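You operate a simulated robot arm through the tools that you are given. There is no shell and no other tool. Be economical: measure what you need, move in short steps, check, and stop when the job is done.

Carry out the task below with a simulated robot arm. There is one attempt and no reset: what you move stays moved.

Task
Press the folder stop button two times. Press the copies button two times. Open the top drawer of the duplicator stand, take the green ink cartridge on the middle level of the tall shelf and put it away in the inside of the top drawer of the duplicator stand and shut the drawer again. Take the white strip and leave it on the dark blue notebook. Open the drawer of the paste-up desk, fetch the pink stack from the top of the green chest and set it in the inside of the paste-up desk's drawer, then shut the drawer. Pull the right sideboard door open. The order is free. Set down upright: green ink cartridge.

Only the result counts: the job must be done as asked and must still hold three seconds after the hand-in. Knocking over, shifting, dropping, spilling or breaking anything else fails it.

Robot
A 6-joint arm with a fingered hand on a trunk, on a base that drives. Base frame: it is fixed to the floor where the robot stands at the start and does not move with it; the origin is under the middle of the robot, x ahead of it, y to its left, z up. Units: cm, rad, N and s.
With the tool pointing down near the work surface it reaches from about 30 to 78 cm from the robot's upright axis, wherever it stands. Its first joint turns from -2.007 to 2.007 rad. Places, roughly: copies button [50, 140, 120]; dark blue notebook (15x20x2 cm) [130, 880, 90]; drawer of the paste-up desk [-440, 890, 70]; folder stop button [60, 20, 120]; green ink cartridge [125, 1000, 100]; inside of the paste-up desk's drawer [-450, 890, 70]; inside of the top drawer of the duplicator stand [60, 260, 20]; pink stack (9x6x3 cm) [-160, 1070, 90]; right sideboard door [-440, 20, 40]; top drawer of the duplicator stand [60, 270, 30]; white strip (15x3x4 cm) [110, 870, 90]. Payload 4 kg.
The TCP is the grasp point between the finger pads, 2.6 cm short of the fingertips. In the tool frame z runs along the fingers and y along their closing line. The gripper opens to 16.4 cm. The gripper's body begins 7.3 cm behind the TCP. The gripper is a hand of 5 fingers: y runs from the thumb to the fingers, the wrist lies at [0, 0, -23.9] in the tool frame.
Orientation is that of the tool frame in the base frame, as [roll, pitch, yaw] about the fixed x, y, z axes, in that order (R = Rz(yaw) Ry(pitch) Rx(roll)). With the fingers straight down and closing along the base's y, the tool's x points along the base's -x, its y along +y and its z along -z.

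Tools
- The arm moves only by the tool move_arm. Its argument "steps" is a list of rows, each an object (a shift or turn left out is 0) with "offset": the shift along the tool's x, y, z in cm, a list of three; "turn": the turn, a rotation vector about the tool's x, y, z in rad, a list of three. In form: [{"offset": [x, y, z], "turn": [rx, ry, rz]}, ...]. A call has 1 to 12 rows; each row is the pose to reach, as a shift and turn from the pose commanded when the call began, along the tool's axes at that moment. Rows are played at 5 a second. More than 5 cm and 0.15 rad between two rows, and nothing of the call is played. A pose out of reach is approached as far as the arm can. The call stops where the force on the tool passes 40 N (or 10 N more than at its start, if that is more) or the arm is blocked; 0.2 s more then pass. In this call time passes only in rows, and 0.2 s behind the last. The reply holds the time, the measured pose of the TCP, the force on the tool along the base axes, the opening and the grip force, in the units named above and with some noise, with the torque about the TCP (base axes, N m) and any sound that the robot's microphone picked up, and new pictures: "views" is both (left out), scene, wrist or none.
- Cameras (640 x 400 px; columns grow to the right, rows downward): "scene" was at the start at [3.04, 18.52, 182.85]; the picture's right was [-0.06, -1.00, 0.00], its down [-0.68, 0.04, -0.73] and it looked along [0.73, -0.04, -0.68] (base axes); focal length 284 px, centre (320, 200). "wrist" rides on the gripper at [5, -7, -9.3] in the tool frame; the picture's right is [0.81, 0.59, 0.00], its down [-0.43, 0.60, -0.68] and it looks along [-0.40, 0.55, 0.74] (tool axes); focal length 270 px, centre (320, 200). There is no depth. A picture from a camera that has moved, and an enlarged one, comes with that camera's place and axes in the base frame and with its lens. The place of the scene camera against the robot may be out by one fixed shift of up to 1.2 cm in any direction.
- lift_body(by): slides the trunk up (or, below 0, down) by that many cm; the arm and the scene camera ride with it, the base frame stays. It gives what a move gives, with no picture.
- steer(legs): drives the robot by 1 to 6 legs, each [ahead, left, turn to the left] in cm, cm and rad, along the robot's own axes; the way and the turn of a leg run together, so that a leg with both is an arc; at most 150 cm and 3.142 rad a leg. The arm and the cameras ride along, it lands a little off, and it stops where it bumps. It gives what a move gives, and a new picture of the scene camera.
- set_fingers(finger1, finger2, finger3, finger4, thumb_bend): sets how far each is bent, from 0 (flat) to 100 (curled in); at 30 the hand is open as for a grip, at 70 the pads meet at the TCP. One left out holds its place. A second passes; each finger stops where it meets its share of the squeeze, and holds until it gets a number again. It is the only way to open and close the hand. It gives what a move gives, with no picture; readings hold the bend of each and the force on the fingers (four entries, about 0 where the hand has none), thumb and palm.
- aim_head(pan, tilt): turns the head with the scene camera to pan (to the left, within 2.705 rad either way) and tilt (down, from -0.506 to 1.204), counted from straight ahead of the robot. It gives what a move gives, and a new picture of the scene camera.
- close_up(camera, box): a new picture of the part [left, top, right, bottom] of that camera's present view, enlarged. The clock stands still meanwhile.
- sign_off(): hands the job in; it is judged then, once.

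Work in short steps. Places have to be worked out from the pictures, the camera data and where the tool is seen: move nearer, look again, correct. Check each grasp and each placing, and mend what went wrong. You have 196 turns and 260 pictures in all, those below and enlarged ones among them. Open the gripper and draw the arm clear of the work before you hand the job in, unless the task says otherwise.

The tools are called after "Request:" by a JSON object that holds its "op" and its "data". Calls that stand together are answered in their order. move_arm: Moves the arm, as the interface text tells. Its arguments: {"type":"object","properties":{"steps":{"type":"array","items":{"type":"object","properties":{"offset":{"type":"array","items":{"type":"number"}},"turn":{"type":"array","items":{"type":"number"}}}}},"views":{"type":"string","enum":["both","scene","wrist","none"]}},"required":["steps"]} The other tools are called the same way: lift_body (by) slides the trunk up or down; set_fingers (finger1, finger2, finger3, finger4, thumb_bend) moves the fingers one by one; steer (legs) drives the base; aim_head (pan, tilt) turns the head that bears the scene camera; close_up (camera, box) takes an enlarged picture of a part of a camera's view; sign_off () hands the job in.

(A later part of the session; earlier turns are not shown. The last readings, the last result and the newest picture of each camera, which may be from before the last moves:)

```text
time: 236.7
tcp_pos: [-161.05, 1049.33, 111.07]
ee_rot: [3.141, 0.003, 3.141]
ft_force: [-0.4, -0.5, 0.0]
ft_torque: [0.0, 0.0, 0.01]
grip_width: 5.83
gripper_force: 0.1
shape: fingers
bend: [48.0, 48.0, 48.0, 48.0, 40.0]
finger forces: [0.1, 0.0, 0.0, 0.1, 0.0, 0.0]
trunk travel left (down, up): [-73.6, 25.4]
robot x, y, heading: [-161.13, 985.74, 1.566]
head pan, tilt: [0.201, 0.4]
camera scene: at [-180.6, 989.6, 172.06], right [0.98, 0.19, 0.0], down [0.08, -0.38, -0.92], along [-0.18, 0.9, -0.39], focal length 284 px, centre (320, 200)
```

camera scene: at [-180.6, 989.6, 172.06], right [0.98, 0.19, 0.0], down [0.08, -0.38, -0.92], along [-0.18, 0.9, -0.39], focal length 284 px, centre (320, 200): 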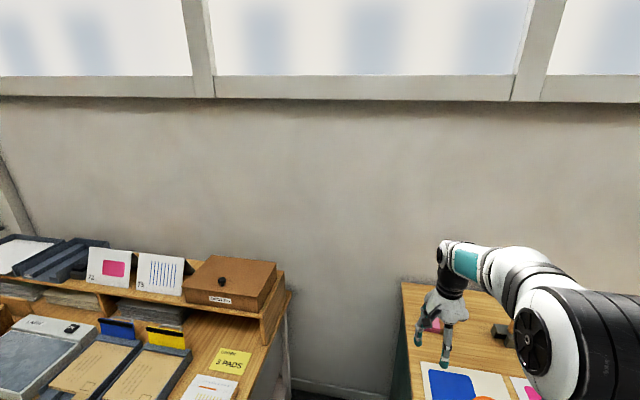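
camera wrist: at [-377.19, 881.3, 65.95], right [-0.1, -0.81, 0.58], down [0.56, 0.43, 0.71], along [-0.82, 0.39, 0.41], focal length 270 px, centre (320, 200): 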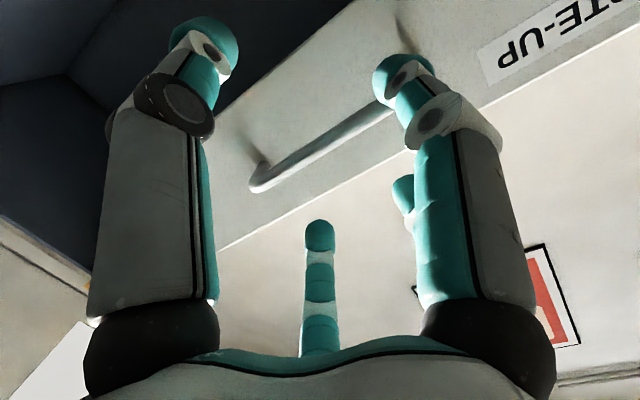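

The chest top is ahead on the right with something pink under the hand. I tilt the head down.

Request:
{"op": "aim_head", "data": {"pan": -0.3, "tilt": 0.8}}

Request:
{"op": "close_up", "data": {"camera": "wrist", "box": [0, 0, 640, 400]}}

```text
time: 237.6
tcp_pos: [-161.17, 1049.21, 111.21]
ee_rot: [3.14, 0.001, 3.139]
ft_force: [0.1, 0.5, 0.4]
ft_torque: [-0.01, 0.02, 0.01]
grip_width: 5.82
gripper_force: 0.0
shape: fingers
bend: [48.0, 48.0, 48.0, 48.0, 40.0]
finger forces: [0.1, 0.0, 0.1, 0.1, 0.0, 0.0]
trunk travel left (down, up): [-73.6, 25.4]
robot x, y, heading: [-161.19, 986.09, 1.563]
head pan, tilt: [-0.3, 0.799]
camera scene: at [-176.39, 988.16, 168.56], right [0.95, -0.3, 0.0], down [-0.22, -0.68, -0.7], along [0.21, 0.67, -0.72], focal length 284 px, centre (320, 200)
```

scene: 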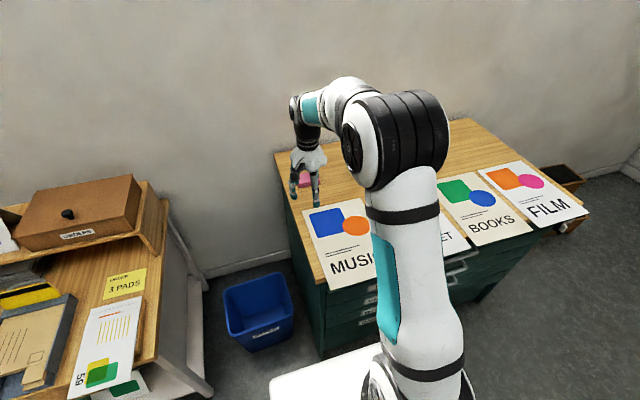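

```text
1.00 times, centred on (320, 200) of wrist (not enlarged: the box is as wide or as high as the picture)
camera zoom: at [-166.22, 1042.24, 120.51], right [-0.81, 0.59, 0.0], down [0.43, 0.59, 0.68], along [0.4, 0.55, -0.73], focal length 270 px, centre (320, 200)
```

zoom: 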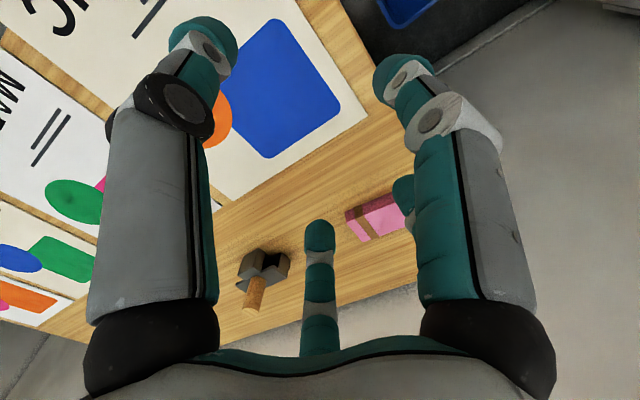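

I zoom in on the pink stack.

Request:
{"op": "close_up", "data": {"camera": "scene", "box": [260, 140, 360, 220]}}

Request:
{"op": "close_up", "data": {"camera": "wrist", "box": [220, 160, 460, 320]}}

```text
5.00 times, centred on (310, 180) of scene
camera zoom: at [-176.39, 988.16, 168.56], right [0.95, -0.3, 0.0], down [-0.22, -0.68, -0.7], along [0.21, 0.67, -0.72], focal length 1419 px, centre (370, 300)
```

zoom: 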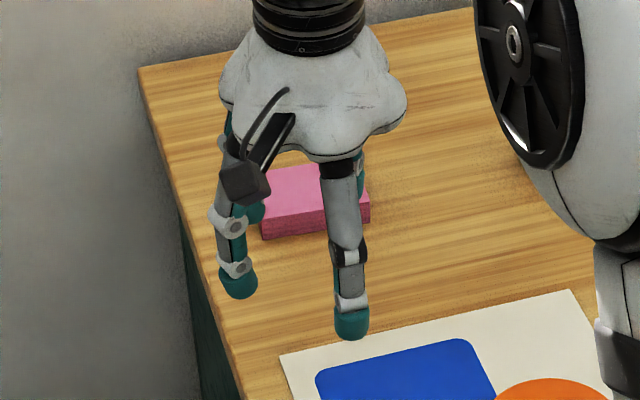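

```text
2.50 times, centred on (340, 240) of wrist
camera zoom: at [-166.22, 1042.24, 120.51], right [-0.81, 0.59, 0.0], down [0.43, 0.59, 0.68], along [0.4, 0.55, -0.73], focal length 676 px, centre (270, 100)
```

zoom: 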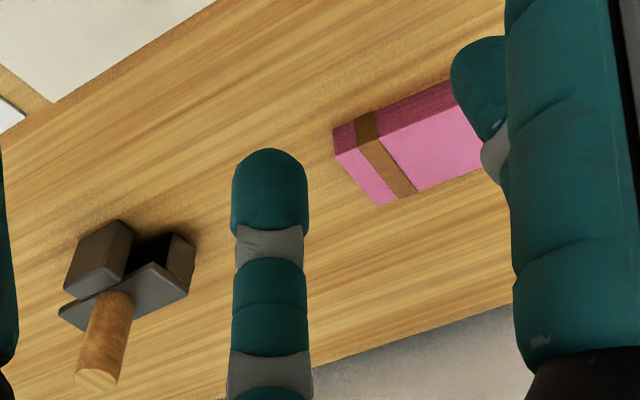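

The stack is at (-155.1, 1073), top z≈92, too far (87 cm) with the base nose-on to the chest. I turn sideways to get closer: back up, turn to heading 0, then swing the arm to the left.

Request:
{"op": "steer", "data": {"legs": [[-22, 0, 0], [0, 0, -1.563]]}}

Request:
{"op": "move_arm", "data": {"steps": [{"offset": [4.97, -0.2, 0], "turn": [0, 0, -0.0785]}, {"offset": [9.92, -0.78, 0], "turn": [0, 0, -0.157]}, {"offset": [14.8, -1.75, 0], "turn": [0, 0, -0.2356]}, {"offset": [19.6, -3.11, 0], "turn": [0, 0, -0.314]}, {"offset": [24.27, -4.83, 0], "turn": [0, 0, -0.3927]}, {"offset": [28.8, -6.92, 0], "turn": [0, 0, -0.471]}, {"offset": [33.14, -9.36, 0], "turn": [0, 0, -0.55]}, {"offset": [37.28, -12.13, 0], "turn": [0, 0, -0.628]}, {"offset": [41.2, -15.2, 0], "turn": [0, 0, -0.707]}, {"offset": [44.85, -18.6, 0], "turn": [0, 0, -0.785]}], "views": "none"}}

Request:
{"op": "move_arm", "data": {"steps": [{"offset": [4.97, -0.2, 0], "turn": [0, 0, -0.0785]}, {"offset": [9.92, -0.78, 0], "turn": [0, 0, -0.157]}, {"offset": [14.8, -1.75, 0], "turn": [0, 0, -0.2356]}, {"offset": [19.6, -3.11, 0], "turn": [0, 0, -0.314]}, {"offset": [24.27, -4.83, 0], "turn": [0, 0, -0.3927]}, {"offset": [28.8, -6.92, 0], "turn": [0, 0, -0.471]}, {"offset": [33.14, -9.36, 0], "turn": [0, 0, -0.55]}, {"offset": [37.28, -12.13, 0], "turn": [0, 0, -0.628]}, {"offset": [41.2, -15.2, 0], "turn": [0, 0, -0.707]}, {"offset": [44.85, -18.6, 0], "turn": [0, 0, -0.785]}], "views": "none"}}

Request:
{"op": "aim_head", "data": {"pan": 1.4, "tilt": 0.8}}

```text
time: 243.2
tcp_pos: [-97.83, 963.63, 111.14]
ee_rot: [3.142, 0.002, 1.565]
ft_force: [0.4, -0.2, 0.4]
ft_torque: [-0.02, 0.0, 0.01]
grip_width: 5.83
gripper_force: 0.1
shape: fingers
bend: [48.0, 48.0, 48.0, 48.0, 40.0]
finger forces: [0.0, 0.0, 0.0, 0.0, 0.1, 0.0]
trunk travel left (down, up): [-73.6, 25.4]
robot x, y, heading: [-161.32, 964.02, -0.015]
head pan, tilt: [-0.3, 0.799]
camera scene: at [-158.42, 980.51, 168.56], right [-0.31, -0.95, 0.0], down [-0.68, 0.22, -0.7], along [0.66, -0.21, -0.72], focal length 284 px, centre (320, 200)
```

scene: 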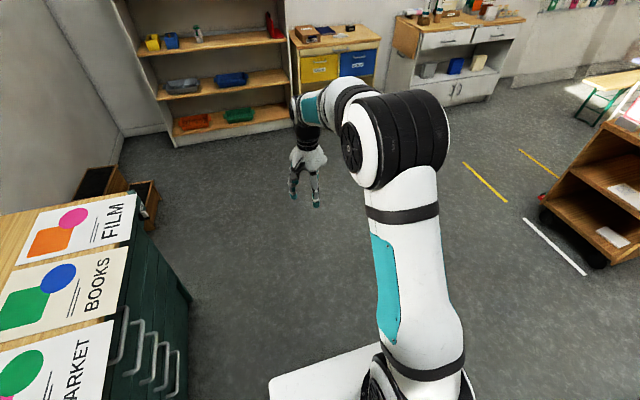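

```text
time: 245.3
tcp_pos: [-116.23, 1008.86, 111.0]
ee_rot: [3.141, 0.001, 2.35]
ft_force: [0.4, 0.3, 0.3]
ft_torque: [0.0, -0.01, 0.02]
grip_width: 5.84
gripper_force: 0.1
shape: fingers
bend: [48.0, 48.0, 48.0, 48.0, 40.0]
finger forces: [0.0, 0.0, 0.0, 0.0, 0.1, 0.1]
trunk travel left (down, up): [-73.6, 25.4]
robot x, y, heading: [-161.19, 963.84, -0.007]
head pan, tilt: [-0.3, 0.799]
```

```text
time: 247.6
tcp_pos: [-160.93, 1027.62, 110.96]
ee_rot: [-3.14, 0.0, 3.134]
ft_force: [-0.4, 0.5, -0.5]
ft_torque: [-0.03, -0.02, 0.03]
grip_width: 5.85
gripper_force: 0.1
shape: fingers
bend: [48.0, 48.0, 48.0, 48.0, 40.0]
finger forces: [0.0, 0.0, 0.0, 0.0, 0.0, 0.0]
trunk travel left (down, up): [-73.6, 25.4]
robot x, y, heading: [-160.83, 964.07, -0.011]
head pan, tilt: [-0.3, 0.799]
```

```text
time: 249.3
tcp_pos: [-160.82, 1027.67, 110.87]
ee_rot: [-3.14, 0.001, 3.135]
ft_force: [-0.5, -0.4, -0.4]
ft_torque: [0.02, 0.01, 0.03]
grip_width: 5.84
gripper_force: 0.1
shape: fingers
bend: [48.0, 48.0, 48.0, 48.0, 40.0]
finger forces: [0.0, 0.0, 0.0, 0.0, 0.1, 0.0]
trunk travel left (down, up): [-73.6, 25.4]
robot x, y, heading: [-160.97, 963.88, -0.006]
head pan, tilt: [1.4, 0.799]
camera scene: at [-164.66, 990.95, 168.55], right [0.98, -0.18, 0.0], down [-0.13, -0.7, -0.7], along [0.13, 0.69, -0.72], focal length 284 px, centre (320, 200)
```

scene: 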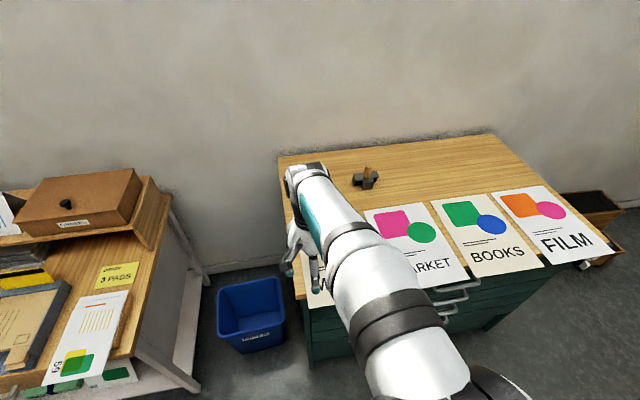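

Chest front at y≈1028. I strafe left 30 and forward 5.

Request:
{"op": "steer", "data": {"legs": [[5.5, 30, 0.006]]}}

Request:
{"op": "close_up", "data": {"camera": "wrist", "box": [0, 0, 640, 400]}}

```text
time: 251.3
tcp_pos: [-155.53, 1057.5, 110.82]
ee_rot: [-3.141, 0.002, 3.14]
ft_force: [-0.7, 0.1, 0.6]
ft_torque: [-0.03, 0.0, 0.03]
grip_width: 5.82
gripper_force: 0.0
shape: fingers
bend: [48.0, 48.0, 48.0, 48.0, 40.0]
finger forces: [0.0, 0.0, 0.0, 0.1, 0.0, 0.0]
trunk travel left (down, up): [-73.6, 25.4]
robot x, y, heading: [-155.43, 994.16, -0.003]
head pan, tilt: [1.4, 0.799]
camera scene: at [-159.09, 1020.84, 168.53], right [0.98, -0.17, 0.0], down [-0.12, -0.71, -0.7], along [0.12, 0.69, -0.72], focal length 284 px, centre (320, 200)
```

scene: 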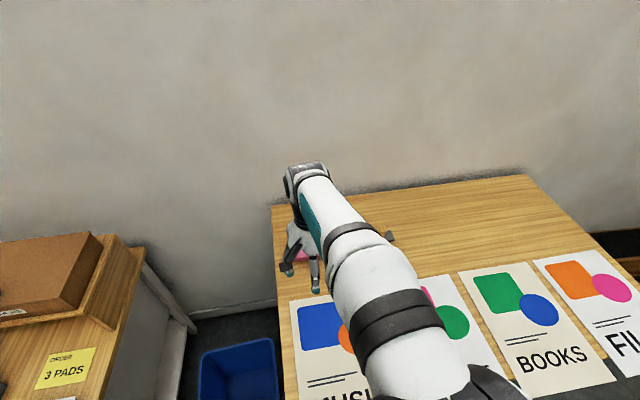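

```text
1.00 times, centred on (320, 200) of wrist (not enlarged: the box is as wide or as high as the picture)
camera zoom: at [-160.66, 1050.54, 120.23], right [-0.81, 0.59, 0.0], down [0.43, 0.6, 0.68], along [0.4, 0.55, -0.74], focal length 270 px, centre (320, 200)
```

zoom: 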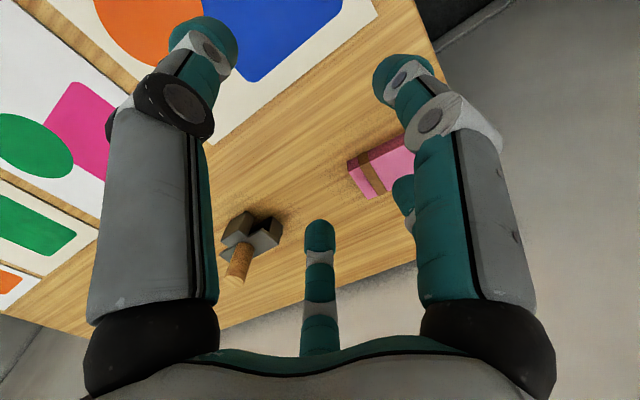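

I move above the stack (y≈1070, z≈105) with an open hand and look again.

Request:
{"op": "set_fingers", "data": {"finger1": 30, "finger2": 35, "finger3": 35, "finger4": 30, "thumb_bend": 35}}

Request:
{"op": "move_arm", "data": {"steps": [{"offset": [-0.2, 4, 0]}, {"offset": [-0.5, 8, 1]}, {"offset": [-0.7, 12.5, 3]}], "views": "wrist"}}

Request:
{"op": "close_up", "data": {"camera": "scene", "box": [250, 190, 350, 290]}}

```text
time: 252.3
tcp_pos: [-155.51, 1057.52, 110.81]
ee_rot: [-3.14, 0.002, 3.141]
ft_force: [0.4, -1.0, 0.1]
ft_torque: [0.05, -0.02, 0.02]
grip_width: 8.51
gripper_force: 0.0
shape: fingers
bend: [30.0, 35.0, 35.0, 30.0, 35.0]
finger forces: [0.0, 0.0, 0.0, 0.1, 0.0, 0.1]
trunk travel left (down, up): [-73.6, 25.4]
robot x, y, heading: [-155.35, 993.73, -0.004]
head pan, tilt: [1.4, 0.799]
```

```text
time: 253.1
tcp_pos: [-154.66, 1067.53, 106.83]
ee_rot: [3.135, -0.001, 3.141]
ft_force: [0.3, -0.2, -0.3]
ft_torque: [-0.01, 0.0, 0.0]
grip_width: 8.49
gripper_force: 0.1
shape: fingers
bend: [30.0, 35.0, 35.0, 30.0, 35.0]
finger forces: [0.0, 0.1, 0.1, 0.0, 0.1, 0.1]
out of reach, approached as far as the arm can: row 3
trunk travel left (down, up): [-73.6, 25.4]
robot x, y, heading: [-155.57, 993.73, 0.003]
head pan, tilt: [1.4, 0.799]
camera wrist: at [-159.8, 1060.43, 116.35], right [-0.81, 0.59, 0.0], down [0.43, 0.59, 0.68], along [0.4, 0.55, -0.73], focal length 270 px, centre (320, 200)
```

wrist: 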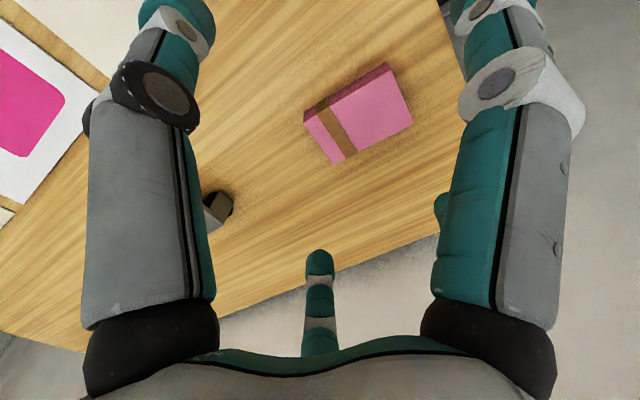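

```text
4.00 times, centred on (300, 240) of scene
camera zoom: at [-159.09, 1020.76, 168.56], right [0.98, -0.17, 0.0], down [-0.12, -0.71, -0.7], along [0.12, 0.69, -0.72], focal length 1135 px, centre (400, 40)
```

zoom: 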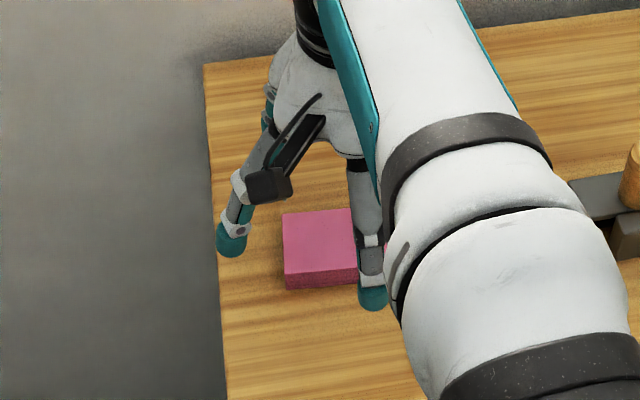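

Stack center ≈ (-155.6, 1073.4), top z≈91. I'm at the reach limit, so I strafe 4 cm closer.

Request:
{"op": "steer", "data": {"legs": [[0, 4.5, 0]]}}

Request:
{"op": "move_arm", "data": {"steps": [{"offset": [0.9, 1, 2]}, {"offset": [0.9, 1.4, 4]}], "views": "wrist"}}

```text
time: 254.0
tcp_pos: [-154.7, 1072.1, 107.05]
ee_rot: [3.137, -0.001, 3.141]
ft_force: [-1.9, 0.3, -0.5]
ft_torque: [-0.04, 0.01, 0.0]
grip_width: 8.5
gripper_force: 0.1
shape: fingers
bend: [30.0, 35.0, 35.0, 30.0, 35.0]
finger forces: [0.0, 0.0, 0.0, 0.0, 0.0, 0.0]
trunk travel left (down, up): [-73.6, 25.4]
robot x, y, heading: [-155.45, 998.16, -0.005]
head pan, tilt: [1.4, 0.799]
camera scene: at [-159.08, 1025.42, 168.51], right [0.98, -0.17, 0.0], down [-0.12, -0.71, -0.7], along [0.12, 0.69, -0.72], focal length 284 px, centre (320, 200)
```

scene: 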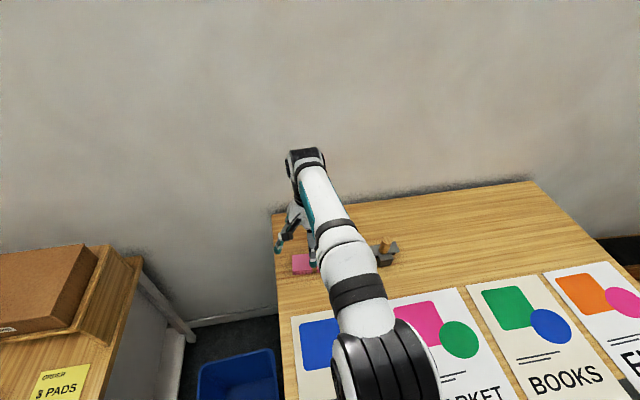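

```text
time: 254.6
tcp_pos: [-155.59, 1073.21, 102.95]
ee_rot: [3.133, 0.0, -3.141]
ft_force: [0.2, 0.8, 0.7]
ft_torque: [-0.01, -0.01, 0.04]
grip_width: 8.47
gripper_force: 0.0
shape: fingers
bend: [30.0, 35.0, 35.0, 30.0, 35.0]
finger forces: [0.0, 0.1, 0.1, 0.0, 0.0, 0.1]
trunk travel left (down, up): [-73.6, 25.4]
robot x, y, heading: [-155.23, 998.24, -0.001]
head pan, tilt: [1.4, 0.799]
camera wrist: at [-160.61, 1066.18, 112.31], right [-0.81, 0.59, 0.0], down [0.43, 0.59, 0.68], along [0.4, 0.55, -0.73], focal length 270 px, centre (320, 200)
```

wrist: 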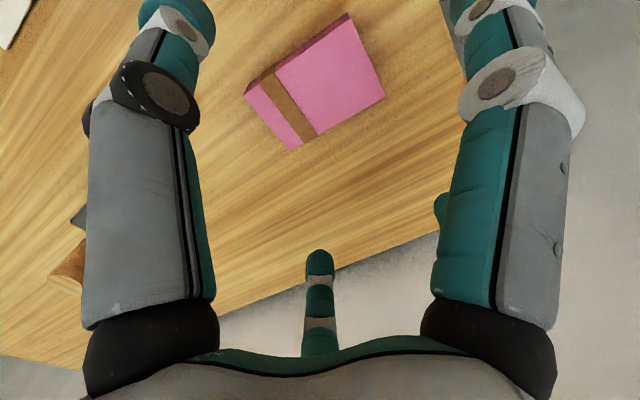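

TCP is centered over the stack and the table is at about z 87.8. I descend to z≈90.8.

Request:
{"op": "move_arm", "data": {"steps": [{"offset": [-0.1, 0, 4]}, {"offset": [-0.1, 0, 8]}, {"offset": [-0.1, 0, 10.5]}, {"offset": [-0.1, 0, 12]}], "views": "wrist"}}

```text
time: 255.6
tcp_pos: [-155.49, 1073.98, 92.71]
ee_rot: [3.118, 0.001, 3.141]
ft_force: [0.2, -0.8, 12.4]
ft_torque: [-1.14, 0.03, 0.04]
grip_width: 8.83
gripper_force: 5.8
shape: fingers
bend: [30.0, 35.0, 35.0, 30.0, 32.0]
finger forces: [0.0, 0.2, 0.0, 0.0, 12.4, 0.0]
trunk travel left (down, up): [-73.6, 25.4]
robot x, y, heading: [-155.31, 998.03, -0.002]
head pan, tilt: [1.4, 0.799]
stopped in row 4: the force on the tool passed its limit at 48 N (the readings are from after the stop); the commanded pose is now the measured one
camera wrist: at [-160.59, 1066.78, 102.04], right [-0.81, 0.59, 0.01], down [0.43, 0.58, 0.69], along [0.4, 0.57, -0.72], focal length 270 px, centre (320, 200)
```

wrist: 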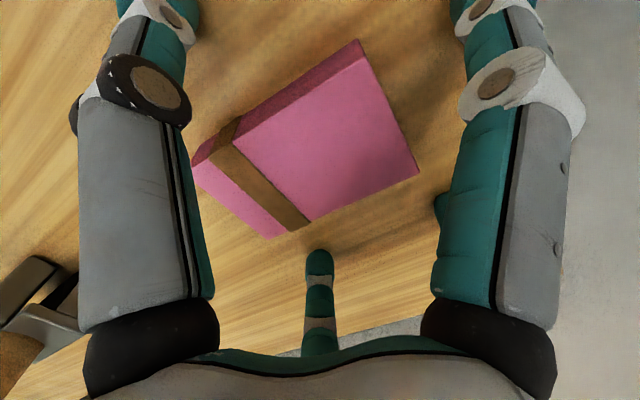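

The thumb tip has touched the table. I raise 0.8 cm and close the thumb and fingers 2/3.

Request:
{"op": "move_arm", "data": {"steps": [{"offset": [0, -0.4, -0.8]}], "views": "none"}}

Request:
{"op": "set_fingers", "data": {"finger2": 50, "finger3": 50, "thumb_bend": 50}}

Request:
{"op": "set_fingers", "data": {"finger2": 70, "finger3": 70, "thumb_bend": 70}}

Request:
{"op": "close_up", "data": {"camera": "wrist", "box": [0, 0, 640, 400]}}

```text
time: 256.0
tcp_pos: [-155.45, 1073.39, 93.3]
ee_rot: [3.121, 0.0, 3.14]
ft_force: [0.7, 0.0, -0.1]
ft_torque: [0.0, 0.0, -0.02]
grip_width: 8.55
gripper_force: 0.0
shape: fingers
bend: [30.0, 35.0, 35.0, 30.0, 35.0]
finger forces: [0.1, 0.0, 0.0, 0.0, 0.1, 0.0]
trunk travel left (down, up): [-73.6, 25.4]
robot x, y, heading: [-155.21, 998.03, -0.009]
head pan, tilt: [1.4, 0.799]
```

```text
time: 257.0
tcp_pos: [-155.5, 1073.51, 93.53]
ee_rot: [3.117, 0.0, 3.141]
ft_force: [0.8, -2.5, 17.2]
ft_torque: [-1.13, 0.01, -0.01]
grip_width: 7.49
gripper_force: 8.9
shape: fingers
bend: [30.0, 50.0, 50.0, 30.0, 48.0]
finger forces: [0.0, 0.1, 0.1, 0.0, 17.7, 0.0]
trunk travel left (down, up): [-73.6, 25.4]
robot x, y, heading: [-155.39, 998.24, -0.002]
head pan, tilt: [1.4, 0.799]
```

```text
time: 258.0
tcp_pos: [-155.54, 1073.34, 93.46]
ee_rot: [3.116, 0.0, 3.141]
ft_force: [-0.3, -8.2, 24.3]
ft_torque: [-1.53, 0.0, -0.04]
grip_width: 7.29
gripper_force: 25.0
shape: fingers
bend: [30.0, 61.0, 62.0, 30.0, 54.0]
finger forces: [0.1, 6.9, 7.1, 0.2, 36.7, 0.1]
trunk travel left (down, up): [-73.6, 25.4]
robot x, y, heading: [-155.35, 997.93, -0.008]
head pan, tilt: [1.4, 0.799]
```

```text
1.00 times, centred on (320, 200) of wrist (not enlarged: the box is as wide or as high as the picture)
camera zoom: at [-160.63, 1066.06, 102.86], right [-0.81, 0.59, 0.01], down [0.43, 0.58, 0.69], along [0.4, 0.57, -0.72], focal length 270 px, centre (320, 200)
```

zoom: 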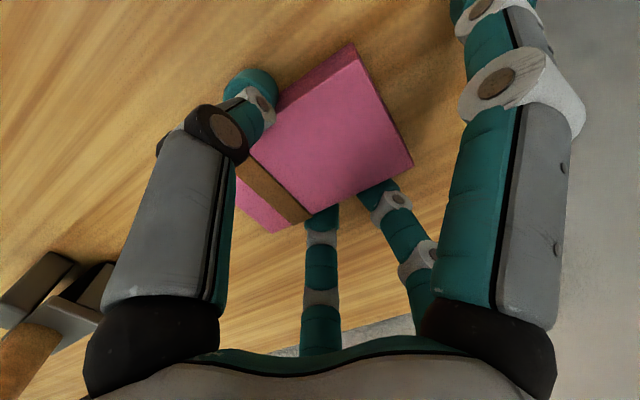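

The stack is held between the thumb and fingers 2/3, with the thumb pressing on the table. I lift 1 cm, tighten, and lift further.

Request:
{"op": "move_arm", "data": {"steps": [{"offset": [0, 0, -0.8]}], "views": "none"}}

Request:
{"op": "set_fingers", "data": {"finger2": 72, "finger3": 72, "thumb_bend": 72}}

Request:
{"op": "move_arm", "data": {"steps": [{"offset": [0, 0, -2]}, {"offset": [0, 0, -5]}, {"offset": [0, -3, -8]}], "views": "wrist"}}

```text
time: 258.4
tcp_pos: [-155.44, 1073.4, 93.9]
ee_rot: [3.122, -0.001, 3.141]
ft_force: [0.1, 0.0, -0.4]
ft_torque: [0.01, 0.0, 0.01]
grip_width: 7.2
gripper_force: 19.1
shape: fingers
bend: [30.0, 61.0, 61.0, 30.0, 55.0]
finger forces: [0.1, 9.3, 9.8, 0.0, 19.1, 0.1]
trunk travel left (down, up): [-73.6, 25.4]
robot x, y, heading: [-155.18, 998.85, -0.002]
head pan, tilt: [1.4, 0.799]
```

```text
time: 259.4
tcp_pos: [-155.54, 1073.42, 94.28]
ee_rot: [3.121, 0.0, -3.14]
ft_force: [-0.6, -0.1, -0.4]
ft_torque: [0.02, -0.01, 0.0]
grip_width: 7.14
gripper_force: 21.8
shape: fingers
bend: [30.0, 59.0, 59.0, 30.0, 57.0]
finger forces: [0.0, 10.7, 11.0, 0.1, 21.8, 0.0]
trunk travel left (down, up): [-73.6, 25.4]
robot x, y, heading: [-155.06, 997.97, -0.006]
head pan, tilt: [1.4, 0.799]
```

```text
time: 260.2
tcp_pos: [-155.59, 1069.94, 102.25]
ee_rot: [3.119, 0.001, 3.14]
ft_force: [-0.1, -0.6, -1.1]
ft_torque: [0.01, -0.02, 0.04]
grip_width: 7.13
gripper_force: 20.8
shape: fingers
bend: [30.0, 59.0, 59.0, 30.0, 58.0]
finger forces: [0.1, 10.6, 10.8, 0.1, 21.4, 0.1]
trunk travel left (down, up): [-73.6, 25.4]
robot x, y, heading: [-155.42, 998.49, -0.003]
head pan, tilt: [1.4, 0.799]
camera wrist: at [-160.64, 1062.8, 111.51], right [-0.81, 0.59, 0.01], down [0.43, 0.58, 0.69], along [0.4, 0.56, -0.72], focal length 270 px, centre (320, 200)
```

wrist: 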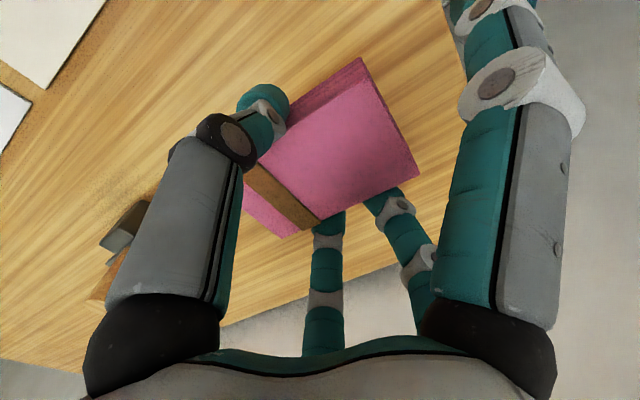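

The stack is secure. I raise 10 cm, leave the chest, turn to heading +y (arm toward -x), and drive beside the open desk drawer.

Request:
{"op": "lift_body", "data": {"by": 8}}

Request:
{"op": "steer", "data": {"legs": [[0, -40, 0], [0, 0, 1.571], [-73, 0, 0], [0, 120, 0], [0, 55, 0]]}}

Request:
{"op": "aim_head", "data": {"pan": 1.45, "tilt": 0.8}}

```text
time: 261.4
tcp_pos: [-155.43, 1070.19, 110.08]
ee_rot: [3.119, 0.001, 3.141]
ft_force: [0.7, -0.4, -0.5]
ft_torque: [0.01, 0.03, 0.01]
grip_width: 7.13
gripper_force: 20.8
shape: fingers
bend: [30.0, 59.0, 59.0, 30.0, 58.0]
finger forces: [0.0, 10.6, 11.0, 0.1, 21.5, 0.1]
trunk travel left (down, up): [-81.6, 17.4]
robot x, y, heading: [-155.33, 998.63, -0.002]
head pan, tilt: [1.4, 0.799]
```

```text
time: 279.7
tcp_pos: [-402.56, 888.45, 110.01]
ee_rot: [3.121, 0.0, -1.585]
ft_force: [0.7, 0.1, -1.6]
ft_torque: [-0.03, 0.0, 0.03]
grip_width: 7.13
gripper_force: 20.8
shape: fingers
bend: [30.0, 59.0, 59.0, 30.0, 58.0]
finger forces: [0.1, 10.3, 10.9, 0.0, 21.1, 0.1]
trunk travel left (down, up): [-81.6, 17.4]
robot x, y, heading: [-330.7, 887.7, 1.553]
head pan, tilt: [1.4, 0.799]
camera scene: at [-356.44, 884.0, 176.54], right [0.19, 0.98, 0.0], down [0.7, -0.13, -0.7], along [-0.68, 0.13, -0.72], focal length 284 px, centre (320, 200)
```

scene: 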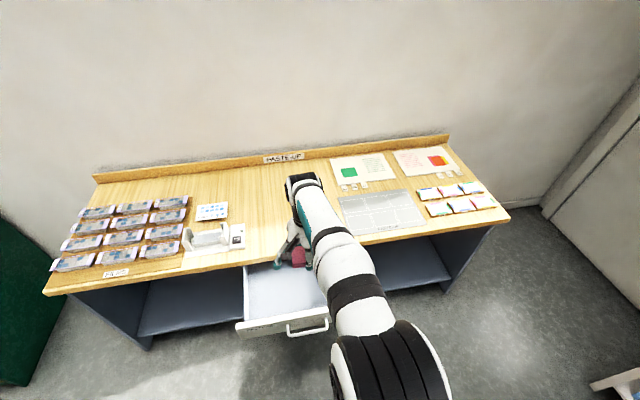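

```text
time: 280.3
tcp_pos: [-402.46, 888.61, 110.19]
ee_rot: [3.119, 0.0, -1.585]
ft_force: [0.2, -0.3, -1.8]
ft_torque: [0.01, -0.03, -0.02]
grip_width: 7.12
gripper_force: 20.7
shape: fingers
bend: [30.0, 59.0, 59.0, 30.0, 58.0]
finger forces: [0.1, 10.4, 10.9, 0.0, 21.1, 0.0]
trunk travel left (down, up): [-81.6, 17.4]
robot x, y, heading: [-330.45, 887.73, 1.556]
head pan, tilt: [1.45, 0.799]
camera scene: at [-356.41, 883.6, 176.55], right [0.14, 0.99, 0.0], down [0.71, -0.1, -0.7], along [-0.69, 0.1, -0.72], focal length 284 px, centre (320, 200)
```

scene: 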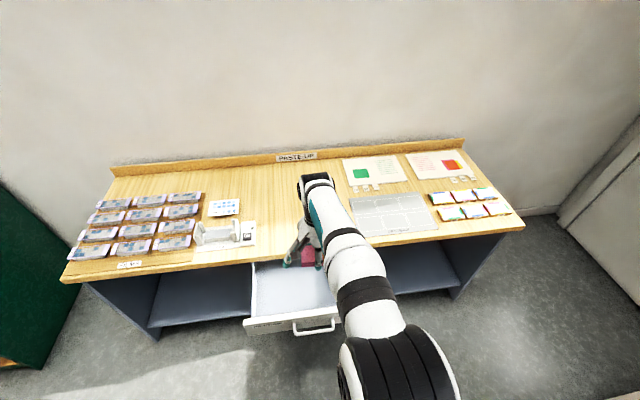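

I shift 6 cm closer so the stack is over the drawer's middle, then lower the trunk.

Request:
{"op": "steer", "data": {"legs": [[-1.5, 6, 0.015]]}}

Request:
{"op": "lift_body", "data": {"by": -30}}

Request:
{"op": "close_up", "data": {"camera": "wrist", "box": [0, 0, 640, 400]}}

Request:
{"op": "close_up", "data": {"camera": "scene", "box": [220, 190, 400, 350]}}

```text
time: 281.3
tcp_pos: [-408.57, 886.01, 109.98]
ee_rot: [3.123, 0.001, -1.569]
ft_force: [-0.2, -0.3, -0.6]
ft_torque: [0.05, -0.06, -0.02]
grip_width: 7.13
gripper_force: 21.3
shape: fingers
bend: [30.0, 59.0, 59.0, 30.0, 58.0]
finger forces: [0.1, 10.3, 10.8, 0.1, 21.1, 0.0]
trunk travel left (down, up): [-81.6, 17.4]
robot x, y, heading: [-336.51, 886.51, 1.568]
head pan, tilt: [1.45, 0.799]
camera scene: at [-362.57, 881.71, 176.51], right [0.12, 0.99, 0.0], down [0.71, -0.09, -0.7], along [-0.69, 0.09, -0.72], focal length 284 px, centre (320, 200)
```

scene: 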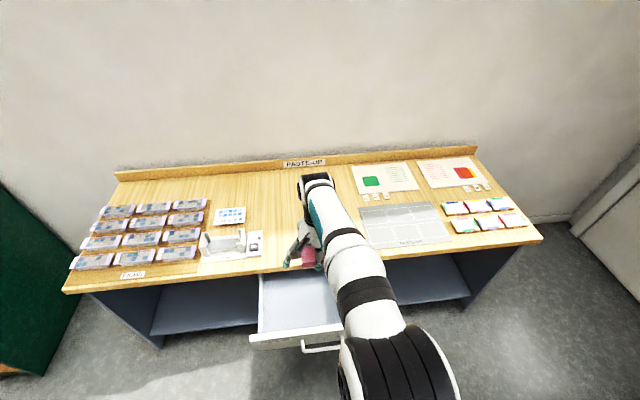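

```text
time: 284.3
tcp_pos: [-408.51, 886.02, 80.11]
ee_rot: [3.121, 0.001, -1.569]
ft_force: [-0.5, -0.2, -0.1]
ft_torque: [0.01, 0.02, 0.01]
grip_width: 7.13
gripper_force: 20.7
shape: fingers
bend: [30.0, 59.0, 59.0, 30.0, 58.0]
finger forces: [0.1, 10.4, 10.8, 0.0, 21.2, 0.0]
trunk travel left (down, up): [-51.6, 47.4]
robot x, y, heading: [-336.33, 886.32, 1.568]
head pan, tilt: [1.45, 0.799]
```

```text
1.00 times, centred on (320, 200) of wrist (not enlarged: the box is as wide or as high as the picture)
camera zoom: at [-401.29, 880.9, 89.39], right [-0.59, -0.81, 0.01], down [-0.58, 0.43, 0.69], along [-0.56, 0.4, -0.72], focal length 270 px, centre (320, 200)
```

zoom: 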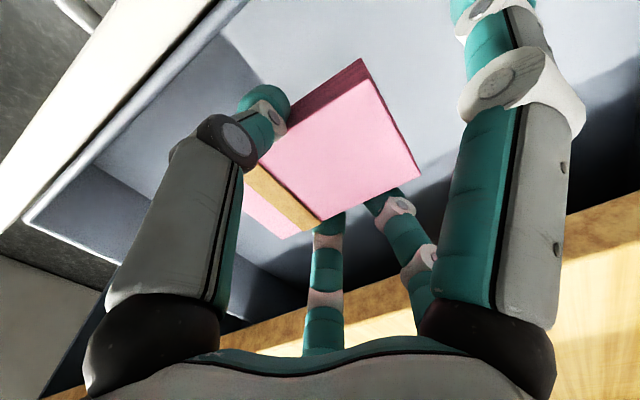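

```text
2.50 times, centred on (310, 270) of scene
camera zoom: at [-362.35, 881.77, 146.55], right [0.12, 0.99, 0.0], down [0.71, -0.09, -0.7], along [-0.69, 0.09, -0.72], focal length 709 px, centre (345, 25)
```

zoom: 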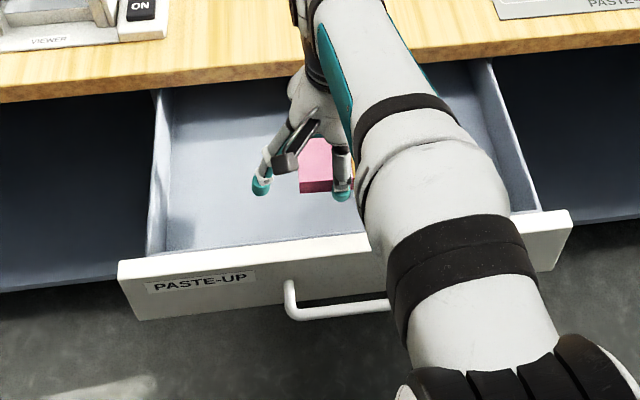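

The stack is over the drawer with room all round. I descend slowly until contact.

Request:
{"op": "move_arm", "data": {"steps": [{"offset": [0, 0, 2]}, {"offset": [0, 0, 4]}, {"offset": [0, 0, 5]}, {"offset": [0, 0, 5.4]}], "views": "wrist"}}

```text
time: 285.3
tcp_pos: [-408.54, 885.96, 74.75]
ee_rot: [3.121, 0.001, -1.569]
ft_force: [0.4, 0.3, -0.8]
ft_torque: [-0.04, -0.02, -0.01]
grip_width: 7.13
gripper_force: 20.9
shape: fingers
bend: [30.0, 59.0, 59.0, 30.0, 58.0]
finger forces: [0.0, 10.4, 10.9, 0.1, 21.1, 0.0]
trunk travel left (down, up): [-51.6, 47.4]
robot x, y, heading: [-336.43, 886.4, 1.567]
head pan, tilt: [1.45, 0.799]
camera wrist: at [-401.42, 880.9, 83.96], right [-0.59, -0.81, 0.01], down [-0.58, 0.43, 0.69], along [-0.56, 0.4, -0.72], focal length 270 px, centre (320, 200)
```

wrist: 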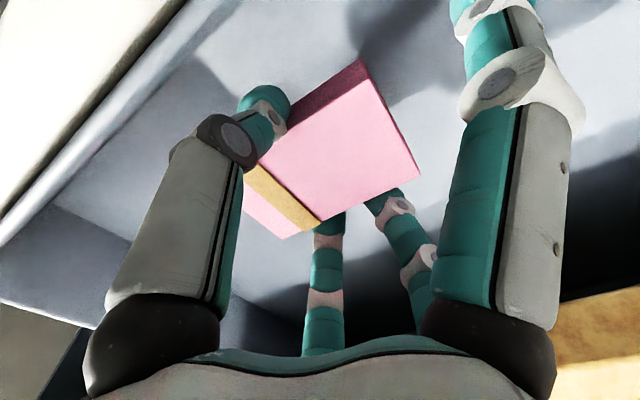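

No contact yet; I continue in 0.4 cm steps.

Request:
{"op": "move_arm", "data": {"steps": [{"offset": [0, 0, 0.4]}, {"offset": [0, 0, 0.8]}, {"offset": [0, 0, 1.2]}, {"offset": [0, 0, 1.5]}, {"offset": [0, 0, 1.8]}], "views": "none"}}

```text
time: 286.5
tcp_pos: [-408.53, 886.06, 72.95]
ee_rot: [3.121, 0.0, -1.567]
ft_force: [0.3, 0.4, -0.9]
ft_torque: [-0.02, 0.02, -0.01]
grip_width: 7.12
gripper_force: 21.3
shape: fingers
bend: [30.0, 59.0, 59.0, 30.0, 58.0]
finger forces: [0.0, 10.4, 10.8, 0.0, 21.2, 0.0]
trunk travel left (down, up): [-51.6, 47.4]
robot x, y, heading: [-336.43, 886.19, 1.567]
head pan, tilt: [1.45, 0.799]
```

Request:
{"op": "move_arm", "data": {"steps": [{"offset": [0, 0, 0.4]}, {"offset": [0, 0, 0.8]}, {"offset": [0, 0, 1.2]}, {"offset": [0, 0, 1.6]}, {"offset": [0, 0, 2.0]}], "views": "wrist"}}

```text
time: 287.7
tcp_pos: [-408.68, 886.07, 71.24]
ee_rot: [3.117, 0.0, -1.568]
ft_force: [1.7, -0.8, 13.6]
ft_torque: [0.01, -0.08, -0.03]
grip_width: 7.13
gripper_force: 24.7
shape: fingers
bend: [30.0, 59.0, 59.0, 30.0, 58.0]
finger forces: [0.1, 10.3, 10.8, 0.0, 28.6, 0.0]
trunk travel left (down, up): [-51.6, 47.4]
robot x, y, heading: [-336.15, 885.74, 1.575]
head pan, tilt: [1.45, 0.799]
camera wrist: at [-401.49, 880.89, 80.44], right [-0.59, -0.81, 0.02], down [-0.58, 0.43, 0.69], along [-0.57, 0.4, -0.72], focal length 270 px, centre (320, 200)
```

wrist: 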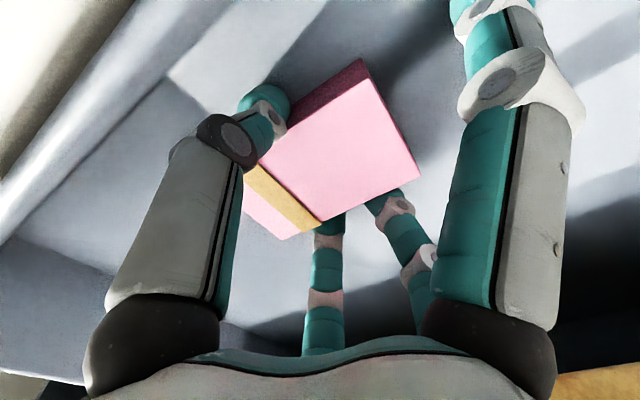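

Contact with the drawer floor. I open the thumb and fingers moderately to release.

Request:
{"op": "set_fingers", "data": {"finger2": 48, "finger3": 48, "thumb_bend": 44}}

Request:
{"op": "move_arm", "data": {"steps": [{"offset": [0, 0, -3]}, {"offset": [0, 0, -7]}, {"offset": [0, 0, -10]}], "views": "wrist"}}

```text
time: 288.7
tcp_pos: [-408.64, 885.95, 70.99]
ee_rot: [3.117, 0.0, -1.57]
ft_force: [-0.8, -0.8, 17.3]
ft_torque: [-0.04, -1.24, -0.07]
grip_width: 7.84
gripper_force: 8.6
shape: fingers
bend: [30.0, 48.0, 48.0, 30.0, 43.0]
finger forces: [0.0, 0.0, 0.1, 0.1, 17.5, 0.1]
trunk travel left (down, up): [-51.6, 47.4]
robot x, y, heading: [-336.14, 886.74, 1.569]
head pan, tilt: [1.45, 0.799]
```

```text
time: 289.5
tcp_pos: [-408.41, 885.9, 80.95]
ee_rot: [3.121, 0.0, -1.568]
ft_force: [0.5, -0.1, -0.2]
ft_torque: [-0.01, -0.01, 0.0]
grip_width: 7.71
gripper_force: 0.0
shape: fingers
bend: [30.0, 48.0, 48.0, 30.0, 44.0]
finger forces: [0.1, 0.1, 0.0, 0.1, 0.0, 0.0]
trunk travel left (down, up): [-51.6, 47.4]
robot x, y, heading: [-336.82, 886.32, 1.574]
head pan, tilt: [1.45, 0.799]
camera wrist: at [-401.28, 880.83, 90.2], right [-0.59, -0.81, 0.01], down [-0.58, 0.43, 0.69], along [-0.56, 0.4, -0.72], focal length 270 px, centre (320, 200)
```

wrist: 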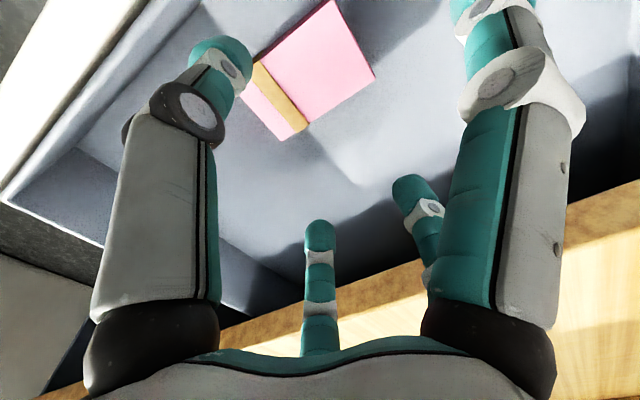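

The stack lies flat in the drawer. To shut it I back out, pitch the hand 45° with fingertips together, and push the face at y≈902, beside the handle.

Request:
{"op": "lift_body", "data": {"by": 14}}

Request:
{"op": "steer", "data": {"legs": [[0, -36, 0], [16, 0, 0]]}}

Request:
{"op": "set_fingers", "data": {"finger1": 70, "finger2": 70, "finger3": 70, "finger4": 70, "thumb_bend": 66}}

Request:
{"op": "move_arm", "data": {"steps": [{"turn": [-0.15, 0, 0]}, {"turn": [-0.3, 0, 0]}, {"turn": [-0.45, 0, 0]}, {"turn": [-0.6, 0, 0]}, {"turn": [-0.75, 0, 0]}], "views": "wrist"}}

```text
time: 291.1
tcp_pos: [-408.45, 885.89, 94.89]
ee_rot: [3.119, 0.0, -1.57]
ft_force: [0.0, 0.2, -0.3]
ft_torque: [-0.01, 0.01, 0.0]
grip_width: 7.69
gripper_force: 0.1
shape: fingers
bend: [30.0, 48.0, 48.0, 30.0, 44.0]
finger forces: [0.0, 0.0, 0.1, 0.1, 0.1, 0.0]
trunk travel left (down, up): [-65.6, 33.4]
robot x, y, heading: [-336.76, 886.53, 1.571]
head pan, tilt: [1.45, 0.799]
```

```text
time: 294.5
tcp_pos: [-372.51, 902.04, 94.9]
ee_rot: [3.12, -0.002, -1.569]
ft_force: [0.1, 1.4, 0.0]
ft_torque: [-0.02, -0.03, -0.01]
grip_width: 7.7
gripper_force: 0.0
shape: fingers
bend: [30.0, 48.0, 48.0, 30.0, 44.0]
finger forces: [0.0, 0.0, 0.1, 0.0, 0.0, 0.0]
trunk travel left (down, up): [-65.6, 33.4]
robot x, y, heading: [-300.8, 902.05, 1.569]
head pan, tilt: [1.45, 0.799]
camera scene: at [-326.49, 897.92, 160.55], right [0.12, 0.99, 0.0], down [0.71, -0.09, -0.7], along [-0.69, 0.08, -0.72], focal length 284 px, centre (320, 200)
```

scene: 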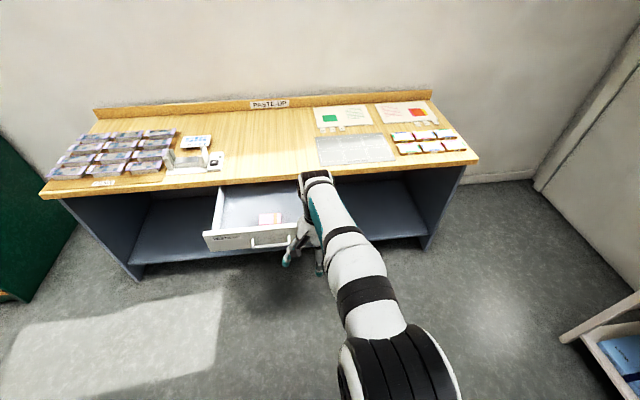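

```text
time: 295.5
tcp_pos: [-372.5, 901.94, 94.82]
ee_rot: [3.12, -0.001, -1.57]
ft_force: [-0.1, -0.1, 0.0]
ft_torque: [-0.04, 0.02, 0.02]
grip_width: 0.03
gripper_force: 0.1
shape: fingers
bend: [68.0, 69.0, 69.0, 68.0, 66.0]
finger forces: [0.0, 0.0, 0.0, 0.1, 0.1, 0.0]
trunk travel left (down, up): [-65.6, 33.4]
robot x, y, heading: [-300.55, 902.15, 1.568]
head pan, tilt: [1.45, 0.799]
```

```text
time: 296.7
tcp_pos: [-372.65, 901.92, 94.79]
ee_rot: [2.403, -0.003, -1.58]
ft_force: [0.0, 0.7, 0.4]
ft_torque: [0.03, -0.03, 0.02]
grip_width: 0.01
gripper_force: 0.0
shape: fingers
bend: [69.0, 69.0, 69.0, 69.0, 66.0]
finger forces: [0.0, 0.1, 0.0, 0.0, 0.1, 0.0]
trunk travel left (down, up): [-65.6, 33.4]
robot x, y, heading: [-300.48, 902.66, 1.571]
head pan, tilt: [1.45, 0.799]
camera wrist: at [-361.22, 896.88, 97.22], right [-0.44, -0.8, 0.4], down [0.02, 0.44, 0.9], along [-0.9, 0.41, -0.18], focal length 270 px, centre (320, 200)
```

wrist: 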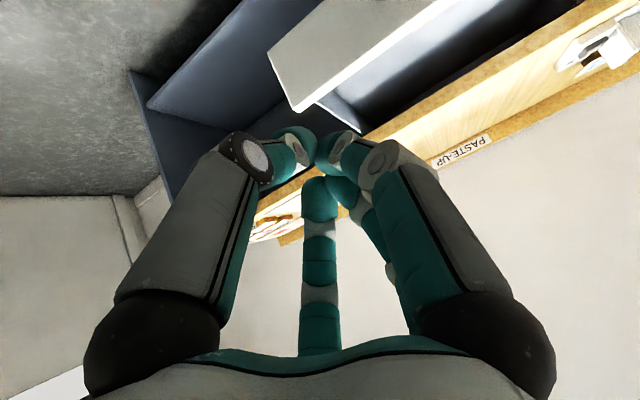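

I lower to the face height (tips z≈72) and push by driving left.

Request:
{"op": "lift_body", "data": {"by": -21}}

Request:
{"op": "steer", "data": {"legs": [[0, 44, 0]]}}

Request:
{"op": "close_up", "data": {"camera": "scene", "box": [220, 160, 420, 320]}}

```text
time: 298.9
tcp_pos: [-372.54, 902.16, 74.06]
ee_rot: [2.401, 0.006, -1.573]
ft_force: [0.4, 0.1, -1.1]
ft_torque: [-0.01, 0.0, 0.03]
grip_width: 0.04
gripper_force: 0.0
shape: fingers
bend: [69.0, 69.0, 69.0, 69.0, 66.0]
finger forces: [0.0, 0.0, 0.0, 0.0, 0.1, 0.1]
trunk travel left (down, up): [-44.6, 54.4]
robot x, y, heading: [-300.55, 902.29, 1.565]
head pan, tilt: [1.45, 0.799]
```

```text
time: 301.6
tcp_pos: [-417.21, 901.87, 74.05]
ee_rot: [2.402, 0.003, -1.569]
ft_force: [0.4, 0.1, -0.5]
ft_torque: [-0.02, -0.01, -0.01]
grip_width: 0.05
gripper_force: 0.1
shape: fingers
bend: [69.0, 69.0, 69.0, 69.0, 66.0]
finger forces: [0.0, 0.0, 0.0, 0.0, 0.0, 0.0]
trunk travel left (down, up): [-44.6, 54.4]
robot x, y, heading: [-345.34, 902.31, 1.57]
head pan, tilt: [1.45, 0.799]
camera scene: at [-371.0, 897.69, 139.55], right [0.12, 0.99, 0.0], down [0.71, -0.08, -0.7], along [-0.69, 0.08, -0.72], focal length 284 px, centre (320, 200)
```

scene: 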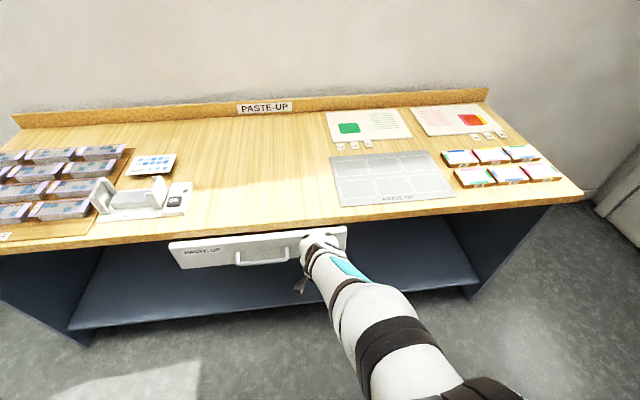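

```text
2.50 times, centred on (320, 240) of scene
camera zoom: at [-371.0, 897.69, 139.55], right [0.12, 0.99, 0.0], down [0.71, -0.08, -0.7], along [-0.69, 0.08, -0.72], focal length 709 px, centre (320, 100)
```

zoom: 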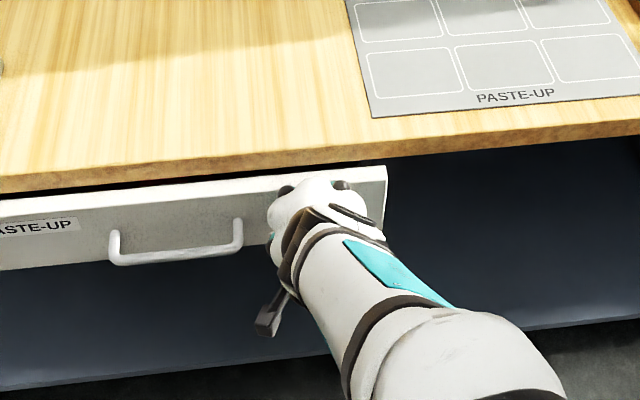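

About 2–3 cm remain. I push with the arm until the drawer seats.

Request:
{"op": "move_arm", "data": {"steps": [{"offset": [0, 0.74, 0.68]}, {"offset": [0, 1.3, 1.2]}, {"offset": [0, 1.7, 1.55]}, {"offset": [0, 2.0, 1.85]}, {"offset": [0, 2.3, 2.1]}, {"offset": [0, 2.6, 2.4]}, {"offset": [0, 2.9, 2.7]}, {"offset": [0, 3.2, 3.0]}], "views": "none"}}

Request:
{"op": "close_up", "data": {"camera": "scene", "box": [220, 160, 420, 320]}}

```text
time: 303.5
tcp_pos: [-420.84, 901.88, 73.43]
ee_rot: [2.415, 0.007, -1.572]
ft_force: [20.4, 0.3, -2.4]
ft_torque: [0.01, 0.56, -0.01]
grip_width: 0.0
gripper_force: 8.7
shape: fingers
bend: [68.0, 70.0, 70.0, 68.0, 66.0]
finger forces: [0.0, 9.2, 9.6, 0.1, 0.1, 0.0]
trunk travel left (down, up): [-44.6, 54.4]
robot x, y, heading: [-345.33, 902.47, 1.568]
head pan, tilt: [1.45, 0.799]
stopped in row 8: the force on the tool passed its limit at 41 N (the readings are from after the stop); the commanded pose is now the measured one
```

```text
2.50 times, centred on (320, 240) of scene
camera zoom: at [-370.7, 897.69, 139.58], right [0.12, 0.99, 0.0], down [0.71, -0.08, -0.7], along [-0.69, 0.08, -0.72], focal length 709 px, centre (320, 100)
```

zoom: 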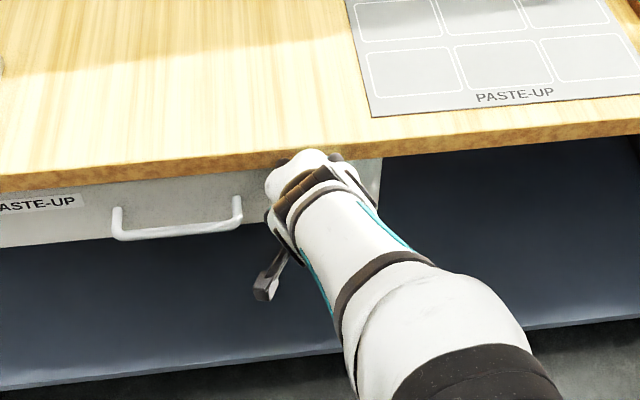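

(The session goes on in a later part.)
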